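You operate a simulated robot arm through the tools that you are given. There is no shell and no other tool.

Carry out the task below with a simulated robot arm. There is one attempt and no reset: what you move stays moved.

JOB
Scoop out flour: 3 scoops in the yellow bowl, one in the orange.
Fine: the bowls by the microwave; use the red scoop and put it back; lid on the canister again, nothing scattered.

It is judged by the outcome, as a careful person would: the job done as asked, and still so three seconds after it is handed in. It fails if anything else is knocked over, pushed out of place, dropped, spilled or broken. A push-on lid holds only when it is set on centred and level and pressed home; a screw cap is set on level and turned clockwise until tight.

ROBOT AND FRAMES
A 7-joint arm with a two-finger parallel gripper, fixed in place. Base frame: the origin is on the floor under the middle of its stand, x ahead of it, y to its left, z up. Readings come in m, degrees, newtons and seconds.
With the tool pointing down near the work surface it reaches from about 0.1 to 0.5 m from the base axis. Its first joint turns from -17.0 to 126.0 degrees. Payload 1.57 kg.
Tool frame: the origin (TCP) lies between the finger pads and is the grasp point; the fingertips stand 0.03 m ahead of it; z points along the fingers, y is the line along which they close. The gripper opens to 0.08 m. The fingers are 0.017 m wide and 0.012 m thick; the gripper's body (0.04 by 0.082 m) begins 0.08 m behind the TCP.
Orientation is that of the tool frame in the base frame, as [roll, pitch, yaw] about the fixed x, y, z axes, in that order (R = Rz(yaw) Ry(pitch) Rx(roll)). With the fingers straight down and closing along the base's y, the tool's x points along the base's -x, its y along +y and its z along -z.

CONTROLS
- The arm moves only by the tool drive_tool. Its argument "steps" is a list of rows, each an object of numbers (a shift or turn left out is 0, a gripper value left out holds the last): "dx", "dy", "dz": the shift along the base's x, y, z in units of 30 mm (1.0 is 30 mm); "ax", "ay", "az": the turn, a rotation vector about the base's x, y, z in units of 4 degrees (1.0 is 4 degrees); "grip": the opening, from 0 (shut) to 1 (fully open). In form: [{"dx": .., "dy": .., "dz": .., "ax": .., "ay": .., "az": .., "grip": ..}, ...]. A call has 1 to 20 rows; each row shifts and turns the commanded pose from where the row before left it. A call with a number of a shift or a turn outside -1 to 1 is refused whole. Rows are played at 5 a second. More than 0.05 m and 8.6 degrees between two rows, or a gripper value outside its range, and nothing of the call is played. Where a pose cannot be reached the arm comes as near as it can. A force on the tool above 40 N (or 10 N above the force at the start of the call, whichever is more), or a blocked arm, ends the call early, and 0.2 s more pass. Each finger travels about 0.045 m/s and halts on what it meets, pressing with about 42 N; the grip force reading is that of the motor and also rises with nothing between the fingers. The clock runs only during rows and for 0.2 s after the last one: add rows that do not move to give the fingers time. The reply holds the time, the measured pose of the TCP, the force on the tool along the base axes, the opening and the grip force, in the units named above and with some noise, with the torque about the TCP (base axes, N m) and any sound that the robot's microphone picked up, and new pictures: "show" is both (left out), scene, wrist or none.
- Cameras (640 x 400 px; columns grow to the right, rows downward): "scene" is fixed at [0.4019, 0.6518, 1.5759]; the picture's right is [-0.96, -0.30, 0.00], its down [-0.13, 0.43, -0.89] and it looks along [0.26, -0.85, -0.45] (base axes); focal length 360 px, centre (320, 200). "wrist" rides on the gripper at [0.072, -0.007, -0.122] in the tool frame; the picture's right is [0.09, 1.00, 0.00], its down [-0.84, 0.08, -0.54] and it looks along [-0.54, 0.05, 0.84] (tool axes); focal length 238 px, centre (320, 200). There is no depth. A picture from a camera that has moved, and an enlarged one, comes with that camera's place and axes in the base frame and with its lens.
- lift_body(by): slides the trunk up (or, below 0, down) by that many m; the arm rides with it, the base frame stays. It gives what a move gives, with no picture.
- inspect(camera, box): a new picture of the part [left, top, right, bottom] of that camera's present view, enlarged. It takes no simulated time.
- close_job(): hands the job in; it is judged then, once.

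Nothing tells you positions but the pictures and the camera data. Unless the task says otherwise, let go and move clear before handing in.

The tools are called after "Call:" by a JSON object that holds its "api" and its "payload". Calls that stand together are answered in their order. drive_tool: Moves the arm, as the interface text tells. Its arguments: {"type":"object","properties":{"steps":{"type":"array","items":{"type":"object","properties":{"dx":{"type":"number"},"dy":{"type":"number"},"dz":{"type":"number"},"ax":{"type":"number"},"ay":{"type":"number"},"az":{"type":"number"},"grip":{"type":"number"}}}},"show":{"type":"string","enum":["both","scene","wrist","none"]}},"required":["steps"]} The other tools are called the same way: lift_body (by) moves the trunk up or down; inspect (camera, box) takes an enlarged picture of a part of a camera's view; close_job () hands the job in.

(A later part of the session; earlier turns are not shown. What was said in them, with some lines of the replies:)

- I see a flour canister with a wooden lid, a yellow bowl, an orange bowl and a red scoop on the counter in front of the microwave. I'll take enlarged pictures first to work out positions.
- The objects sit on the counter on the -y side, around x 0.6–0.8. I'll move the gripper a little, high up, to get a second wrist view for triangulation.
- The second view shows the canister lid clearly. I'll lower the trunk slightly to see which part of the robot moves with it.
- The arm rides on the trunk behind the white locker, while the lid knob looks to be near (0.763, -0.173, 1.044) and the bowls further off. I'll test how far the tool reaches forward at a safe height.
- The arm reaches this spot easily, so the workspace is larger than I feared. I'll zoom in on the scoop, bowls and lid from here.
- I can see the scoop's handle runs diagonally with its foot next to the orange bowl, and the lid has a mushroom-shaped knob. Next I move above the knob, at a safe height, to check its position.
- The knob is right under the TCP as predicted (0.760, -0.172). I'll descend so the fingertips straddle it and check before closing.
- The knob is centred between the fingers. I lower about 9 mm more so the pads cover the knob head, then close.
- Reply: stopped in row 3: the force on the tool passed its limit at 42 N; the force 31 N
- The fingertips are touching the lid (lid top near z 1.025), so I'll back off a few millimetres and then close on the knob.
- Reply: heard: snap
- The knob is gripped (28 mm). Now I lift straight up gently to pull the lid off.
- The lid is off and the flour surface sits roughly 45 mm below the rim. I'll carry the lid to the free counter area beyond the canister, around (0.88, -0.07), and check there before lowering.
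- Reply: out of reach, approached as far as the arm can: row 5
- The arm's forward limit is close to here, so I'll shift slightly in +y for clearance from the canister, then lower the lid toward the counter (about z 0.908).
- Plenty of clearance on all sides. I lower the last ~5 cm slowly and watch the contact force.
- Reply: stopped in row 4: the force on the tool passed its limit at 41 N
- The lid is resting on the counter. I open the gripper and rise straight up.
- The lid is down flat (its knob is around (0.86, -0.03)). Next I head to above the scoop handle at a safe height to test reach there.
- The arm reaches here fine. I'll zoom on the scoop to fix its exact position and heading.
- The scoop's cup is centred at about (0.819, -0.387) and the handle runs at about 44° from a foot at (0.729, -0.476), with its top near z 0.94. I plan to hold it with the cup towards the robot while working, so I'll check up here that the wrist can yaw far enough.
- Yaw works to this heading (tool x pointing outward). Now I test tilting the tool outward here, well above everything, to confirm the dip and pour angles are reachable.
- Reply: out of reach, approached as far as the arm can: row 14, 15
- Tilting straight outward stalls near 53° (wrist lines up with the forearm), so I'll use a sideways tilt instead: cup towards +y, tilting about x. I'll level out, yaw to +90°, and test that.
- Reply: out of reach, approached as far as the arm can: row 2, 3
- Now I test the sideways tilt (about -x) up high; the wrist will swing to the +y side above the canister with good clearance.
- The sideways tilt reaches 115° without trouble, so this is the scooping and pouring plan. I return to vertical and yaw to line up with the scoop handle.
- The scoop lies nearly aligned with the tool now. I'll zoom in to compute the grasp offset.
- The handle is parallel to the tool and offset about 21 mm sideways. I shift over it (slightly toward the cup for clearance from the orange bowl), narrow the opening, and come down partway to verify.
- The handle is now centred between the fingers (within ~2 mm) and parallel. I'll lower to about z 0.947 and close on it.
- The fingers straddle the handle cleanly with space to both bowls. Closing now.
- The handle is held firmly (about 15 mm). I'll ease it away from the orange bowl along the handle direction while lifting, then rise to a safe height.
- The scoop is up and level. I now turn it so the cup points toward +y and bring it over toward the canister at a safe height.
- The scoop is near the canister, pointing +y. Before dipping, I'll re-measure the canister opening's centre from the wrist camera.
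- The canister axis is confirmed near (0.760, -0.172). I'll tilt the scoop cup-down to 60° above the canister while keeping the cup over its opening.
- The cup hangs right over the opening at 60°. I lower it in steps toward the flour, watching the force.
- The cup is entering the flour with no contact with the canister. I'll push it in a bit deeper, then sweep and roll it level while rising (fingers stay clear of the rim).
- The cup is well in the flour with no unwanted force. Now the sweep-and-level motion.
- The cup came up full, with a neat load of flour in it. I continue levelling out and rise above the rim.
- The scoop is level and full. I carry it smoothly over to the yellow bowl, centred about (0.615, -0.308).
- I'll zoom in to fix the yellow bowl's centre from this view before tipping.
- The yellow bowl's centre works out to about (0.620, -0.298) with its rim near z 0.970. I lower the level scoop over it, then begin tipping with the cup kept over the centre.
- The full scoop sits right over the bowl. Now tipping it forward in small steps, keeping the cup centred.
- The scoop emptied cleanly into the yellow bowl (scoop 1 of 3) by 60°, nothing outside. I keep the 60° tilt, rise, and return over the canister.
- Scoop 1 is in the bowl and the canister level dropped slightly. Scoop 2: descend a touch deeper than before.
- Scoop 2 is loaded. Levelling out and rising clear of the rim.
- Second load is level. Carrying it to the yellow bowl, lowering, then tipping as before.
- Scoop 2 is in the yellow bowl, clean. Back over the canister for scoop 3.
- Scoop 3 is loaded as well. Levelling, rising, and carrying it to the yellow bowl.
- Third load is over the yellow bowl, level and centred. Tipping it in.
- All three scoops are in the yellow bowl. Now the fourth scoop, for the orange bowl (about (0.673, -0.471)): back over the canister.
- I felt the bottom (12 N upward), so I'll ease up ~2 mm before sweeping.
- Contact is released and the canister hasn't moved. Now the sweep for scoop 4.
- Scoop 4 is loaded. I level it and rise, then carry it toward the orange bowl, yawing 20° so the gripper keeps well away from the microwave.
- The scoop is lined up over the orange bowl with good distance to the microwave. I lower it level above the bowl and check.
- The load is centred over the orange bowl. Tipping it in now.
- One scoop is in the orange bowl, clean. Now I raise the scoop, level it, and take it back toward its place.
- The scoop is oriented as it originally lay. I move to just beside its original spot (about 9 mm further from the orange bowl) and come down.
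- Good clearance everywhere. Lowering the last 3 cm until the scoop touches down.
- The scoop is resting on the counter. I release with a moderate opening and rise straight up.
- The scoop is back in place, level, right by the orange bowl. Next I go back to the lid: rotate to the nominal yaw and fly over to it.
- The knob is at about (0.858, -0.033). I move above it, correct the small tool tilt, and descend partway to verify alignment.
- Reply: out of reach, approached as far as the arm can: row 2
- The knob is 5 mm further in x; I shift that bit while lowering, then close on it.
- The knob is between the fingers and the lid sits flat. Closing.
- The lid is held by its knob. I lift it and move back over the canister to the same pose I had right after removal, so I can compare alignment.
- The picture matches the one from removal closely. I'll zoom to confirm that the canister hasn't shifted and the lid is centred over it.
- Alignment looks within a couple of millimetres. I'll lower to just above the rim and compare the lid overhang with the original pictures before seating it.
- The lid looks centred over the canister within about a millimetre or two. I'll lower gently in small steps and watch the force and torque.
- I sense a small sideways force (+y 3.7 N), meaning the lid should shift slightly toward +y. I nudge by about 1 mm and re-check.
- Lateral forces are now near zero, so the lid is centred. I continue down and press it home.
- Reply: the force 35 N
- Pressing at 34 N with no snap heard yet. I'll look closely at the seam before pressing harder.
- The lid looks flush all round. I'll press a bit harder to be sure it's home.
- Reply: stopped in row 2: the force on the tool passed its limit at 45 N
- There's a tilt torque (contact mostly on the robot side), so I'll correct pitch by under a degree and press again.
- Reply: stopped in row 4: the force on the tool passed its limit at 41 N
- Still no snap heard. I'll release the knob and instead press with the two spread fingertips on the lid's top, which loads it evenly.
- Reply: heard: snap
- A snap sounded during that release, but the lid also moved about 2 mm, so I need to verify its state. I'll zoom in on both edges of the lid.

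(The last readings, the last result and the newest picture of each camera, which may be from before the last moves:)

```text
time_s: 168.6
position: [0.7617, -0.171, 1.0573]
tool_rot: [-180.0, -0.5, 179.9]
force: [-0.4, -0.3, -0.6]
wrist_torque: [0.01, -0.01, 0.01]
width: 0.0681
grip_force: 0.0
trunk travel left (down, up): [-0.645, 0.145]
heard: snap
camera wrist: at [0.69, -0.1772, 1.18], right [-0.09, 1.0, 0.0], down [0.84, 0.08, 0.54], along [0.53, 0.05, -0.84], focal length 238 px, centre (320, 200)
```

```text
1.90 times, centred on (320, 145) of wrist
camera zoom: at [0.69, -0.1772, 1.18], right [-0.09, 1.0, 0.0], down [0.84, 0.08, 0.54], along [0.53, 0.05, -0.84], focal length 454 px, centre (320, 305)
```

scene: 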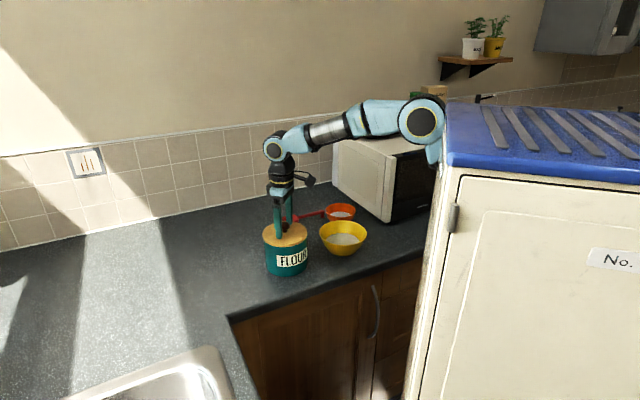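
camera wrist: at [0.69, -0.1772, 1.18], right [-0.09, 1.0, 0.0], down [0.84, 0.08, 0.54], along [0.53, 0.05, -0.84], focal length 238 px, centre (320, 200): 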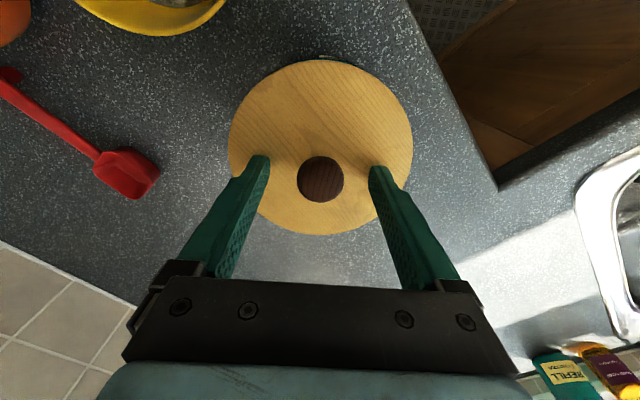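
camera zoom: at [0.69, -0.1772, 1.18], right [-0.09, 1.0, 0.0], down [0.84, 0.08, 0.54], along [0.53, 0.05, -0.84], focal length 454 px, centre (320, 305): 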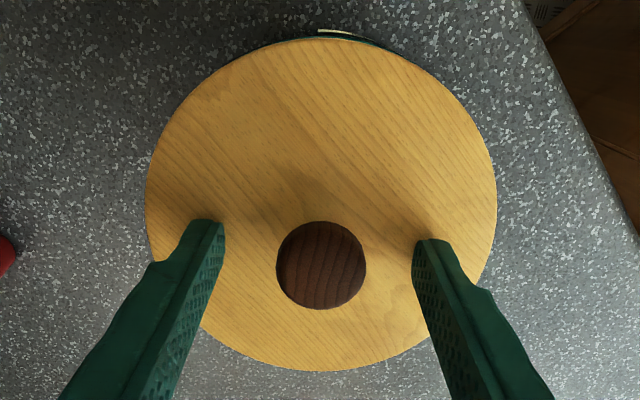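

I think lifting 3 mm while still holding the knob popped the lid loose again (it followed the gripper by ~1.5 mm). I'll re-grip, re-centre it, press it home, and this time open the fingers without lifting.

Call:
{"api": "drive_tool", "payload": {"steps": [{"grip": 0.3}, {"grip": 0.0}, {"grip": 0.0}, {"grip": 0.0}, {"grip": 0.0}, {"grip": 0.0}, {}], "show": "none"}}

Call:
{"api": "inspect", "payload": {"camera": "scene", "box": [258, 215, 314, 255]}}

```text
time_s: 170.2
position: [0.7617, -0.1709, 1.0572]
tool_rot: [-179.9, -0.4, 180.0]
force: [-0.3, 1.6, 0.0]
wrist_torque: [0.04, -0.02, 0.01]
width: 0.028
grip_force: 37.8
trunk travel left (down, up): [-0.645, 0.145]
heard: snap
```

```text
10.00 times, centred on (286, 235) of scene
camera zoom: at [0.4019, 0.6518, 1.5759], right [-0.96, -0.3, 0.0], down [-0.13, 0.43, -0.89], along [0.26, -0.85, -0.45], focal length 3601 px, centre (660, -150)
```

zoom: 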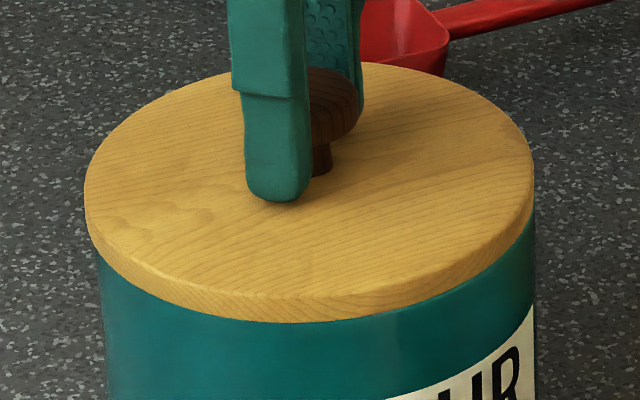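

The sound pattern now makes sense: a snap when I grip the seated knob (unlatching) and a snap when I release it pressed home (latching). Since it's in hand, I'll re-centre the lid by ~1.5 mm, press, and release without lifting.

Call:
{"api": "drive_tool", "payload": {"steps": [{"dz": 0.06}, {"dx": -0.05}, {}, {}], "show": "none"}}

Call:
{"api": "inspect", "payload": {"camera": "scene", "box": [258, 226, 282, 246]}}

Call:
{"api": "inspect", "payload": {"camera": "scene", "box": [292, 226, 316, 246]}}

```text
time_s: 171.2
position: [0.7591, -0.1707, 1.061]
tool_rot: [-179.9, -0.4, 179.9]
force: [-0.3, -0.3, -0.6]
wrist_torque: [-0.02, 0.0, 0.01]
width: 0.0278
grip_force: 38.7
trunk travel left (down, up): [-0.645, 0.145]
```

```text
16.00 times, centred on (270, 236) of scene
camera zoom: at [0.4019, 0.6518, 1.5759], right [-0.96, -0.3, 0.0], down [-0.13, 0.43, -0.89], along [0.26, -0.85, -0.45], focal length 5762 px, centre (1120, -376)
```

zoom: 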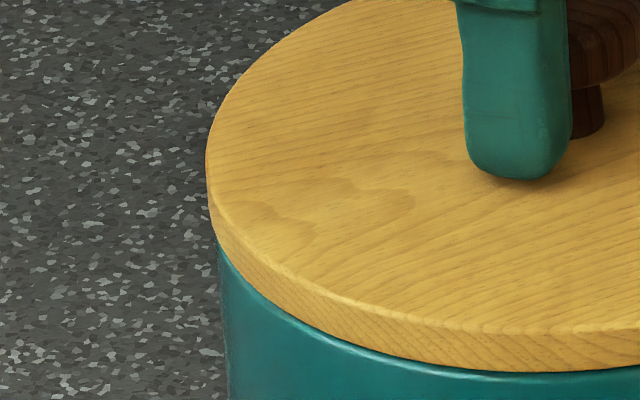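

```text
16.00 times, centred on (304, 236) of scene
camera zoom: at [0.4019, 0.6518, 1.5759], right [-0.96, -0.3, 0.0], down [-0.13, 0.43, -0.89], along [0.26, -0.85, -0.45], focal length 5762 px, centre (576, -376)
```

zoom: 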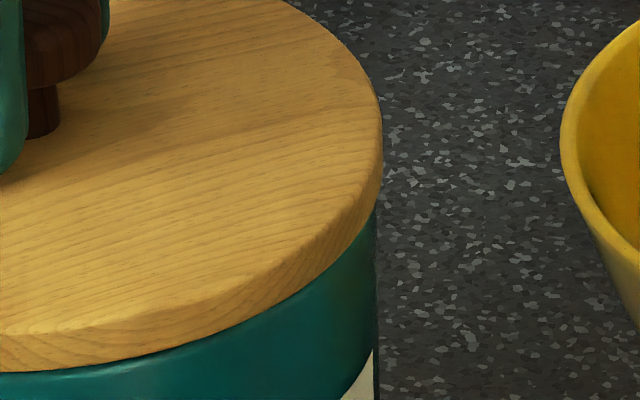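

In the left–right view the lid is now centred. I'll probe the front–back (y) play with small moves to centre it in that direction too.

Call:
{"api": "drive_tool", "payload": {"steps": [{"dy": 0.04}, {}, {}], "show": "none"}}

Call:
{"api": "drive_tool", "payload": {"steps": [{"dy": 0.04}, {}, {}], "show": "none"}}

```text
time_s: 172.0
position: [0.7595, -0.1691, 1.0588]
tool_rot: [-180.0, -0.4, 179.9]
force: [-0.4, 0.3, -0.9]
wrist_torque: [0.02, 0.01, 0.02]
width: 0.0278
grip_force: 38.4
trunk travel left (down, up): [-0.645, 0.145]
```

```text
time_s: 172.8
position: [0.7592, -0.1686, 1.0602]
tool_rot: [-179.8, -0.4, 179.9]
force: [1.0, -4.1, -0.1]
wrist_torque: [-0.12, -0.03, -0.04]
width: 0.028
grip_force: 38.2
trunk travel left (down, up): [-0.645, 0.145]
```

Call:
{"api": "drive_tool", "payload": {"steps": [{"dy": -0.06}, {"dx": -0.04}, {}, {}], "show": "none"}}

Call:
{"api": "drive_tool", "payload": {"steps": [{"dx": 0.08}, {}, {}], "show": "none"}}

```text
time_s: 173.8
position: [0.7591, -0.1705, 1.06]
tool_rot: [-179.9, -0.4, 180.0]
force: [3.0, 0.9, -1.1]
wrist_torque: [0.07, -0.11, -0.09]
width: 0.0278
grip_force: 38.1
trunk travel left (down, up): [-0.645, 0.145]
```

```text
time_s: 174.6
position: [0.761, -0.1695, 1.0601]
tool_rot: [-180.0, -0.5, 179.9]
force: [0.1, 0.2, -0.6]
wrist_torque: [0.0, 0.0, 0.02]
width: 0.0281
grip_force: 38.7
trunk travel left (down, up): [-0.645, 0.145]
```

Call:
{"api": "drive_tool", "payload": {"steps": [{"dx": 0.04}, {}, {}], "show": "none"}}

```text
time_s: 175.4
position: [0.7612, -0.1703, 1.0596]
tool_rot: [-180.0, -0.3, 179.9]
force: [-4.0, 0.3, -0.7]
wrist_torque: [0.01, 0.15, -0.01]
width: 0.0281
grip_force: 38.8
trunk travel left (down, up): [-0.645, 0.145]
```

I've found the free play on both sides; centring in x too, then pressing down.

Call:
{"api": "drive_tool", "payload": {"steps": [{"dx": -0.063}, {"dz": -0.06}, {"dz": -0.05}, {}], "show": "none"}}

```text
time_s: 176.4
position: [0.7606, -0.1697, 1.0569]
tool_rot: [180.0, -0.2, 179.9]
force: [4.1, 0.3, 16.3]
wrist_torque: [0.08, 0.72, -0.01]
width: 0.0282
grip_force: 38.3
trunk travel left (down, up): [-0.645, 0.145]
```

Call:
{"api": "drive_tool", "payload": {"steps": [{"ay": 0.12}, {"dz": -0.04}, {}], "show": "none"}}

```text
time_s: 177.2
position: [0.7594, -0.1713, 1.0579]
tool_rot: [-179.8, -0.6, 179.8]
force: [8.4, -1.1, 33.3]
wrist_torque: [0.01, -0.01, 0.03]
width: 0.0281
grip_force: 38.7
trunk travel left (down, up): [-0.645, 0.145]
```

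The press is now even (33 N, almost no torque). Opening the fingers without lifting.

Call:
{"api": "drive_tool", "payload": {"steps": [{"grip": 0.5}, {"grip": 0.85}, {"grip": 0.85}, {"grip": 0.85}, {"grip": 0.85}, {}], "show": "none"}}

Call:
{"api": "inspect", "payload": {"camera": "scene", "box": [258, 226, 282, 246]}}

Call:
{"api": "inspect", "payload": {"camera": "scene", "box": [292, 226, 316, 246]}}

```text
time_s: 178.6
position: [0.7592, -0.1717, 1.0556]
tool_rot: [-179.9, -0.8, 179.9]
force: [-2.2, -14.0, 25.9]
wrist_torque: [-0.02, -0.13, -0.09]
width: 0.0605
grip_force: 0.0
trunk travel left (down, up): [-0.645, 0.145]
```

```text
16.00 times, centred on (270, 236) of scene
camera zoom: at [0.4019, 0.6518, 1.5759], right [-0.96, -0.3, 0.0], down [-0.13, 0.43, -0.89], along [0.26, -0.85, -0.45], focal length 5762 px, centre (1120, -376)
```

zoom: 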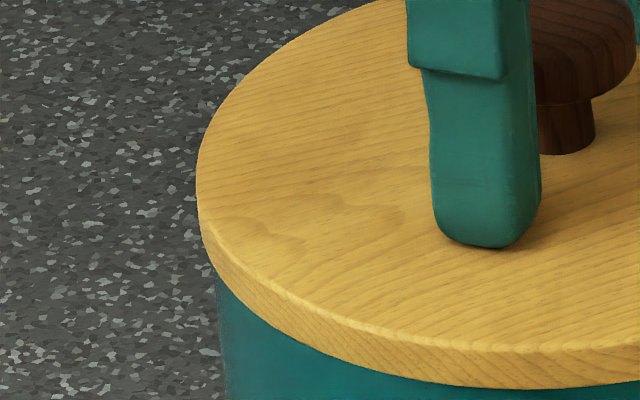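

```text
16.00 times, centred on (304, 236) of scene
camera zoom: at [0.4019, 0.6518, 1.5759], right [-0.96, -0.3, 0.0], down [-0.13, 0.43, -0.89], along [0.26, -0.85, -0.45], focal length 5762 px, centre (576, -376)
```

zoom: 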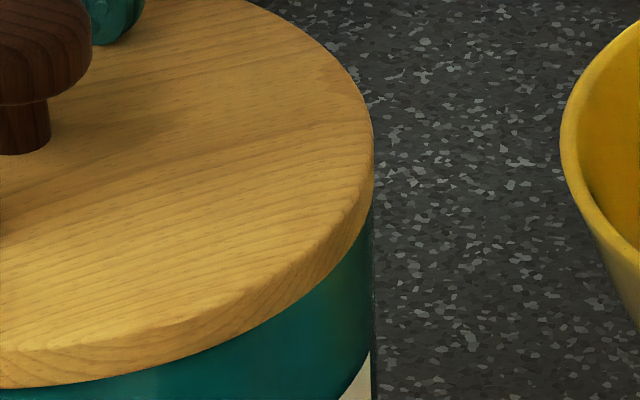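

No snap yet on this release, and the fingertips are resting on the lid. I'll press further with the spread fingers.

Call:
{"api": "drive_tool", "payload": {"steps": [{"dz": -0.03}, {"dz": -0.03}, {}], "show": "none"}}

```text
time_s: 179.4
position: [0.7588, -0.1705, 1.0558]
tool_rot: [-179.8, -0.7, 179.8]
force: [-1.5, -14.5, 34.3]
wrist_torque: [0.07, -0.18, -0.06]
width: 0.0609
grip_force: 0.0
trunk travel left (down, up): [-0.645, 0.145]
```

Call:
{"api": "drive_tool", "payload": {"steps": [{"dz": 0.1}, {"dz": 0.15}, {}], "show": "none"}}

Call:
{"api": "inspect", "payload": {"camera": "scene", "box": [258, 215, 314, 255]}}

```text
time_s: 180.2
position: [0.7597, -0.1694, 1.0602]
tool_rot: [-180.0, -1.0, 179.9]
force: [0.8, 0.7, 0.5]
wrist_torque: [-0.01, 0.0, 0.01]
width: 0.0682
grip_force: 0.1
trunk travel left (down, up): [-0.645, 0.145]
heard: snap
```

```text
10.00 times, centred on (286, 235) of scene
camera zoom: at [0.4019, 0.6518, 1.5759], right [-0.96, -0.3, 0.0], down [-0.13, 0.43, -0.89], along [0.26, -0.85, -0.45], focal length 3601 px, centre (660, -150)
```

zoom: 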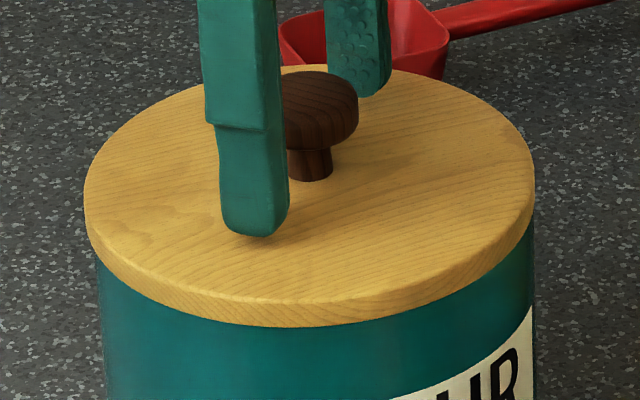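

A snap sounded right as I let go after pressing, with the knob not held, so the lid has latched. I'll rise clear and inspect the seam all round.

Call:
{"api": "drive_tool", "payload": {"steps": [{"dz": 0.5}, {"dz": 1}, {"dz": 1}, {"dz": 1}, {"dz": 1}, {}]}}

Call:
{"api": "inspect", "payload": {"camera": "scene", "box": [255, 215, 320, 280]}}

Call:
{"api": "inspect", "payload": {"camera": "wrist", "box": [240, 40, 400, 180]}}

```text
time_s: 181.6
position: [0.7602, -0.1707, 1.1962]
tool_rot: [-179.9, -0.9, 180.0]
force: [-0.4, -0.6, 0.3]
wrist_torque: [0.03, 0.0, 0.02]
width: 0.0679
grip_force: 0.1
trunk travel left (down, up): [-0.645, 0.145]
camera wrist: at [0.6897, -0.1768, 1.3183], right [-0.09, 1.0, 0.0], down [0.84, 0.08, 0.53], along [0.53, 0.05, -0.85], focal length 238 px, centre (320, 200)
```

scene: 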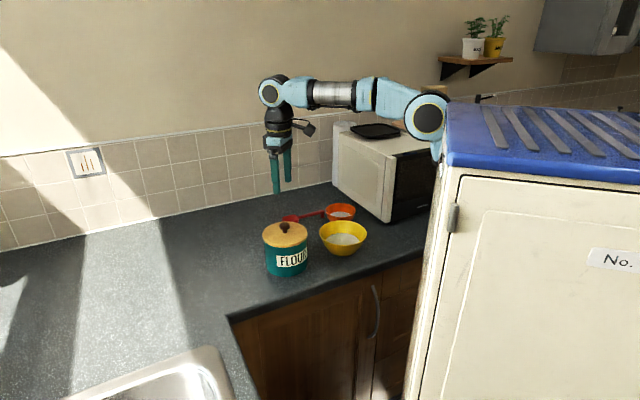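
wrist: 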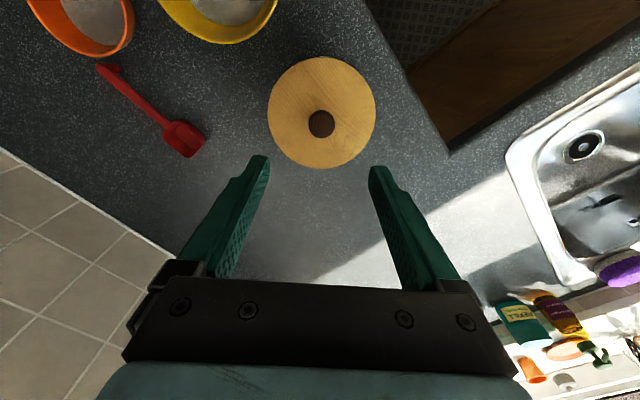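

```text
6.15 times, centred on (288, 248) of scene
camera zoom: at [0.4019, 0.6518, 1.5759], right [-0.96, -0.3, 0.0], down [-0.13, 0.43, -0.89], along [0.26, -0.85, -0.45], focal length 2216 px, centre (520, -92)
```

zoom: 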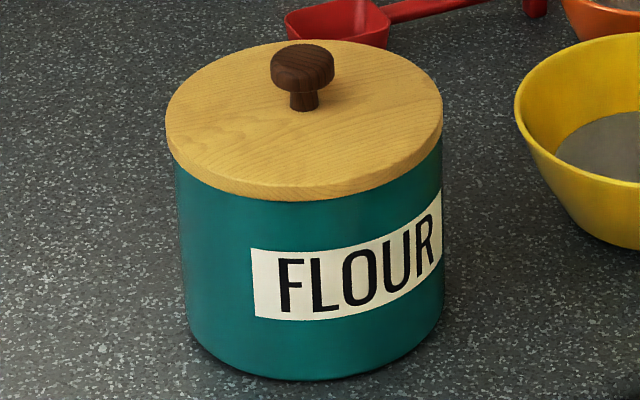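

```text
2.86 times, centred on (320, 110) of wrist
camera zoom: at [0.6897, -0.1768, 1.3183], right [-0.09, 1.0, 0.0], down [0.84, 0.08, 0.53], along [0.53, 0.05, -0.85], focal length 681 px, centre (320, 457)
```

zoom: 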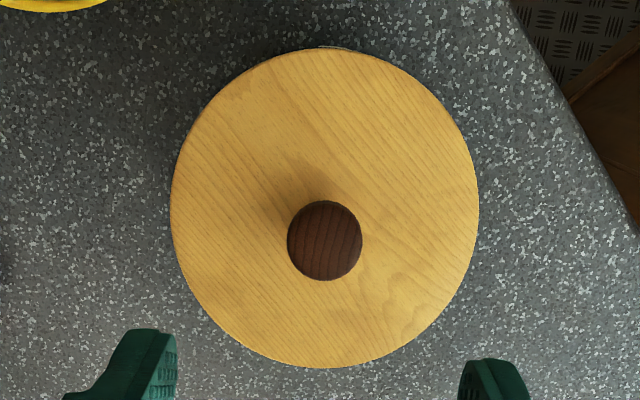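

The lid sits flush and centred, as at the start. To be certain it is pressed home, I'll give one more even, straight-down press with the open fingertips (no knob grip) and then lift off.

Call:
{"api": "drive_tool", "payload": {"steps": [{"dz": -1, "ay": -0.2, "dx": -0.06}, {"dz": -1, "dy": 0.04}, {"dz": -1}, {"dz": -1}, {"dz": -0.4}, {}, {}], "show": "none"}}

Call:
{"api": "drive_tool", "payload": {"steps": [{"dz": -0.1}, {"dz": -0.08}, {"dz": -0.06}, {}], "show": "none"}}

```text
time_s: 183.2
position: [0.7578, -0.1693, 1.0635]
tool_rot: [-179.9, -0.1, 179.8]
force: [-0.7, -0.6, -0.4]
wrist_torque: [-0.02, -0.01, 0.0]
width: 0.068
grip_force: 0.1
trunk travel left (down, up): [-0.645, 0.145]
```

```text
time_s: 184.2
position: [0.7588, -0.1691, 1.057]
tool_rot: [-180.0, -0.1, 179.9]
force: [0.4, 0.8, -0.1]
wrist_torque: [0.0, -0.02, -0.02]
width: 0.0678
grip_force: 0.0
trunk travel left (down, up): [-0.645, 0.145]
```

Call:
{"api": "drive_tool", "payload": {"steps": [{"dz": -0.06}, {"dz": -0.05}, {}], "show": "none"}}

```text
time_s: 185.0
position: [0.7574, -0.1694, 1.0558]
tool_rot: [-179.9, 0.2, 179.9]
force: [0.9, 0.3, 16.9]
wrist_torque: [0.23, 0.05, 0.06]
width: 0.0679
grip_force: 0.1
trunk travel left (down, up): [-0.645, 0.145]
```

Call:
{"api": "drive_tool", "payload": {"steps": [{"dz": -0.04}, {"dz": -0.02}, {}], "show": "none"}}

```text
time_s: 185.8
position: [0.7574, -0.1688, 1.0553]
tool_rot: [-179.9, 0.3, 179.8]
force: [-8.5, 0.1, 13.7]
wrist_torque: [0.27, 0.36, 0.15]
width: 0.0677
grip_force: 0.1
trunk travel left (down, up): [-0.645, 0.145]
stopped in row 3: the force on the tool passed its limit at 41 N (the readings are from after the stop); the commanded pose is now the measured one
```

Pressed evenly to 41 N, nothing moved. Now lifting straight off.

Call:
{"api": "drive_tool", "payload": {"steps": [{"dz": 0.15}, {"dz": 0.15}, {}], "show": "none"}}

Call:
{"api": "inspect", "payload": {"camera": "scene", "box": [258, 226, 282, 246]}}

Call:
{"api": "inspect", "payload": {"camera": "scene", "box": [292, 226, 316, 246]}}

```text
time_s: 186.6
position: [0.7575, -0.1696, 1.0624]
tool_rot: [-179.9, 0.3, 179.8]
force: [0.6, -0.6, 0.9]
wrist_torque: [0.03, 0.04, 0.02]
width: 0.068
grip_force: 0.0
trunk travel left (down, up): [-0.645, 0.145]
```

```text
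16.00 times, centred on (270, 236) of scene
camera zoom: at [0.4019, 0.6518, 1.5759], right [-0.96, -0.3, 0.0], down [-0.13, 0.43, -0.89], along [0.26, -0.85, -0.45], focal length 5762 px, centre (1120, -376)
```

zoom: 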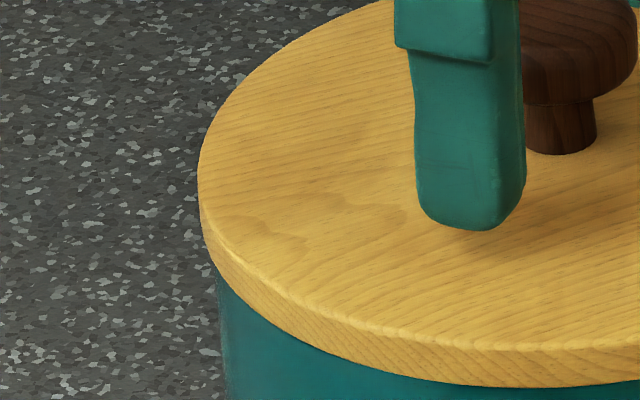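

```text
16.00 times, centred on (304, 236) of scene
camera zoom: at [0.4019, 0.6518, 1.5759], right [-0.96, -0.3, 0.0], down [-0.13, 0.43, -0.89], along [0.26, -0.85, -0.45], focal length 5762 px, centre (576, -376)
```

zoom: 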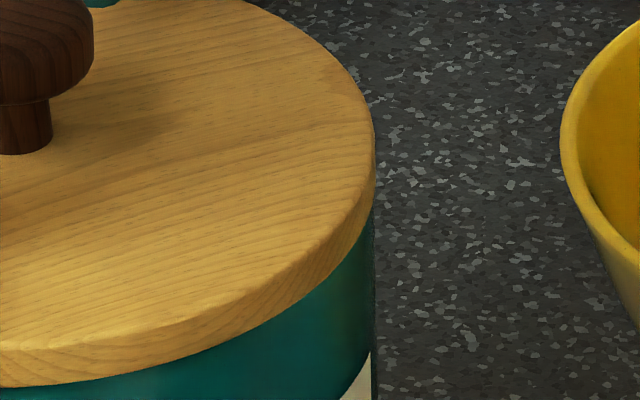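

No further snap and no movement, so the lid is firmly home. I'll rise and move clear, then check the whole scene.

Call:
{"api": "drive_tool", "payload": {"steps": [{"dz": 0.6}, {"dz": 1}, {"dz": 1}, {"dz": 1}, {"dz": 1}, {"dz": 1}, {"dz": 0.8}, {"dx": -0.8, "dy": 0.3}, {"dx": -1, "dy": 0.3}, {"dx": -1, "dy": 0.5}, {"dx": -1, "dy": 0.5}, {"dx": -1, "dy": 0.5}, {"dx": -1, "dy": 0.5}, {}]}}

Call:
{"api": "inspect", "payload": {"camera": "scene", "box": [230, 180, 400, 290]}}

Call:
{"api": "inspect", "payload": {"camera": "scene", "box": [310, 195, 380, 265]}}

Call:
{"api": "inspect", "payload": {"camera": "scene", "box": [250, 200, 350, 290]}}

```text
time_s: 189.6
position: [0.5845, -0.0916, 1.2537]
tool_rot: [-179.9, 0.1, 179.9]
force: [-0.2, -0.2, 0.4]
wrist_torque: [0.01, 0.05, 0.0]
width: 0.0679
grip_force: 0.1
trunk travel left (down, up): [-0.645, 0.145]
camera wrist: at [0.5119, -0.0972, 1.3753], right [-0.09, 1.0, 0.0], down [0.83, 0.08, 0.55], along [0.54, 0.05, -0.84], focal length 238 px, centre (320, 200)
```

scene: 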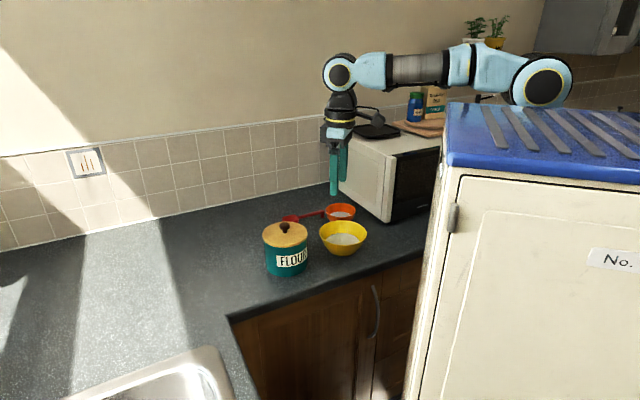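
wrist: 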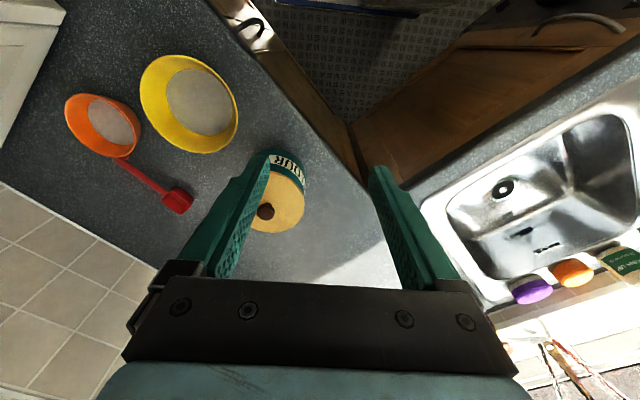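

```text
3.64 times, centred on (315, 235) of scene
camera zoom: at [0.4019, 0.6518, 1.5759], right [-0.96, -0.3, 0.0], down [-0.13, 0.43, -0.89], along [0.26, -0.85, -0.45], focal length 1310 px, centre (338, 73)
```

zoom: 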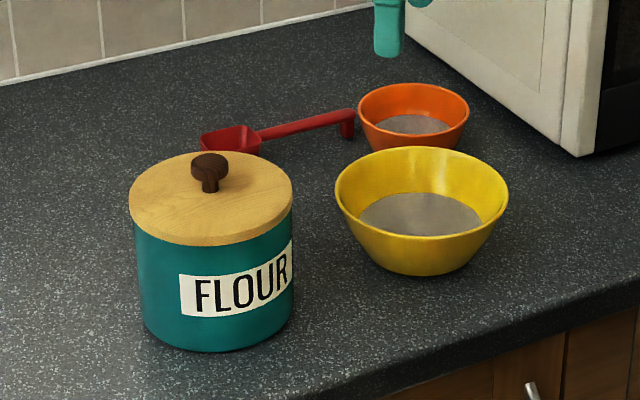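

```text
5.71 times, centred on (345, 230) of scene
camera zoom: at [0.4019, 0.6518, 1.5759], right [-0.96, -0.3, 0.0], down [-0.13, 0.43, -0.89], along [0.26, -0.85, -0.45], focal length 2058 px, centre (177, 29)
```

zoom: 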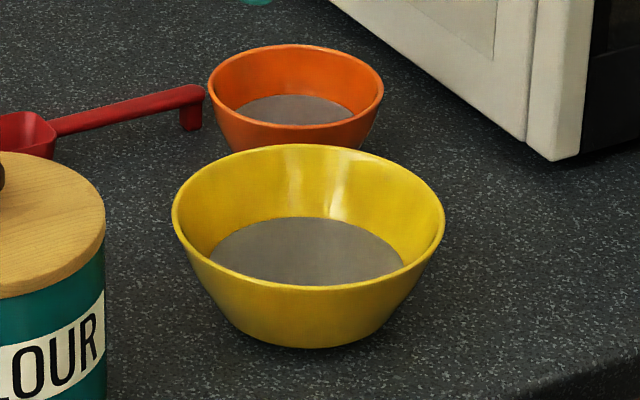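

```text
4.44 times, centred on (300, 245) of scene
camera zoom: at [0.4019, 0.6518, 1.5759], right [-0.96, -0.3, 0.0], down [-0.13, 0.43, -0.89], along [0.26, -0.85, -0.45], focal length 1601 px, centre (409, 0)
```

zoom: 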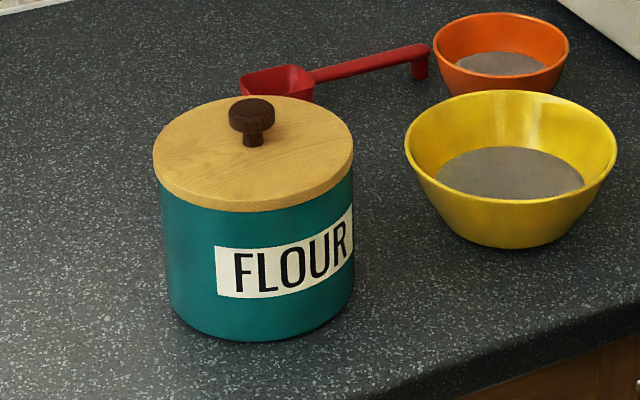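

The yellow bowl holds three scoops and the orange bowl one. The scoop is back beside the orange bowl, the lid is flush on the canister and the counter is clean. The arm is clear, so I'm handing the job in.

Call:
{"api": "close_job", "payload": {}}

```text
The job is handed in.
```

I put three scoops of flour in the yellow bowl and one in the orange bowl, and handed the job in. No flour is visible on the counter in the final pictures.

- **Scoop:** the red scoop is back by the orange bowl, about 1 cm further from it than before so it wouldn't catch the rim.
- **Lid:** it is back on the canister and looks flush and centred to within about a millimetre. I heard it snap as I let go, and a further press to 41 N didn't shift it. I didn't try pulling it to check, because gripping the knob seems to release it.
- **Canister:** it moved about 3 mm while I was pressing the lid down.
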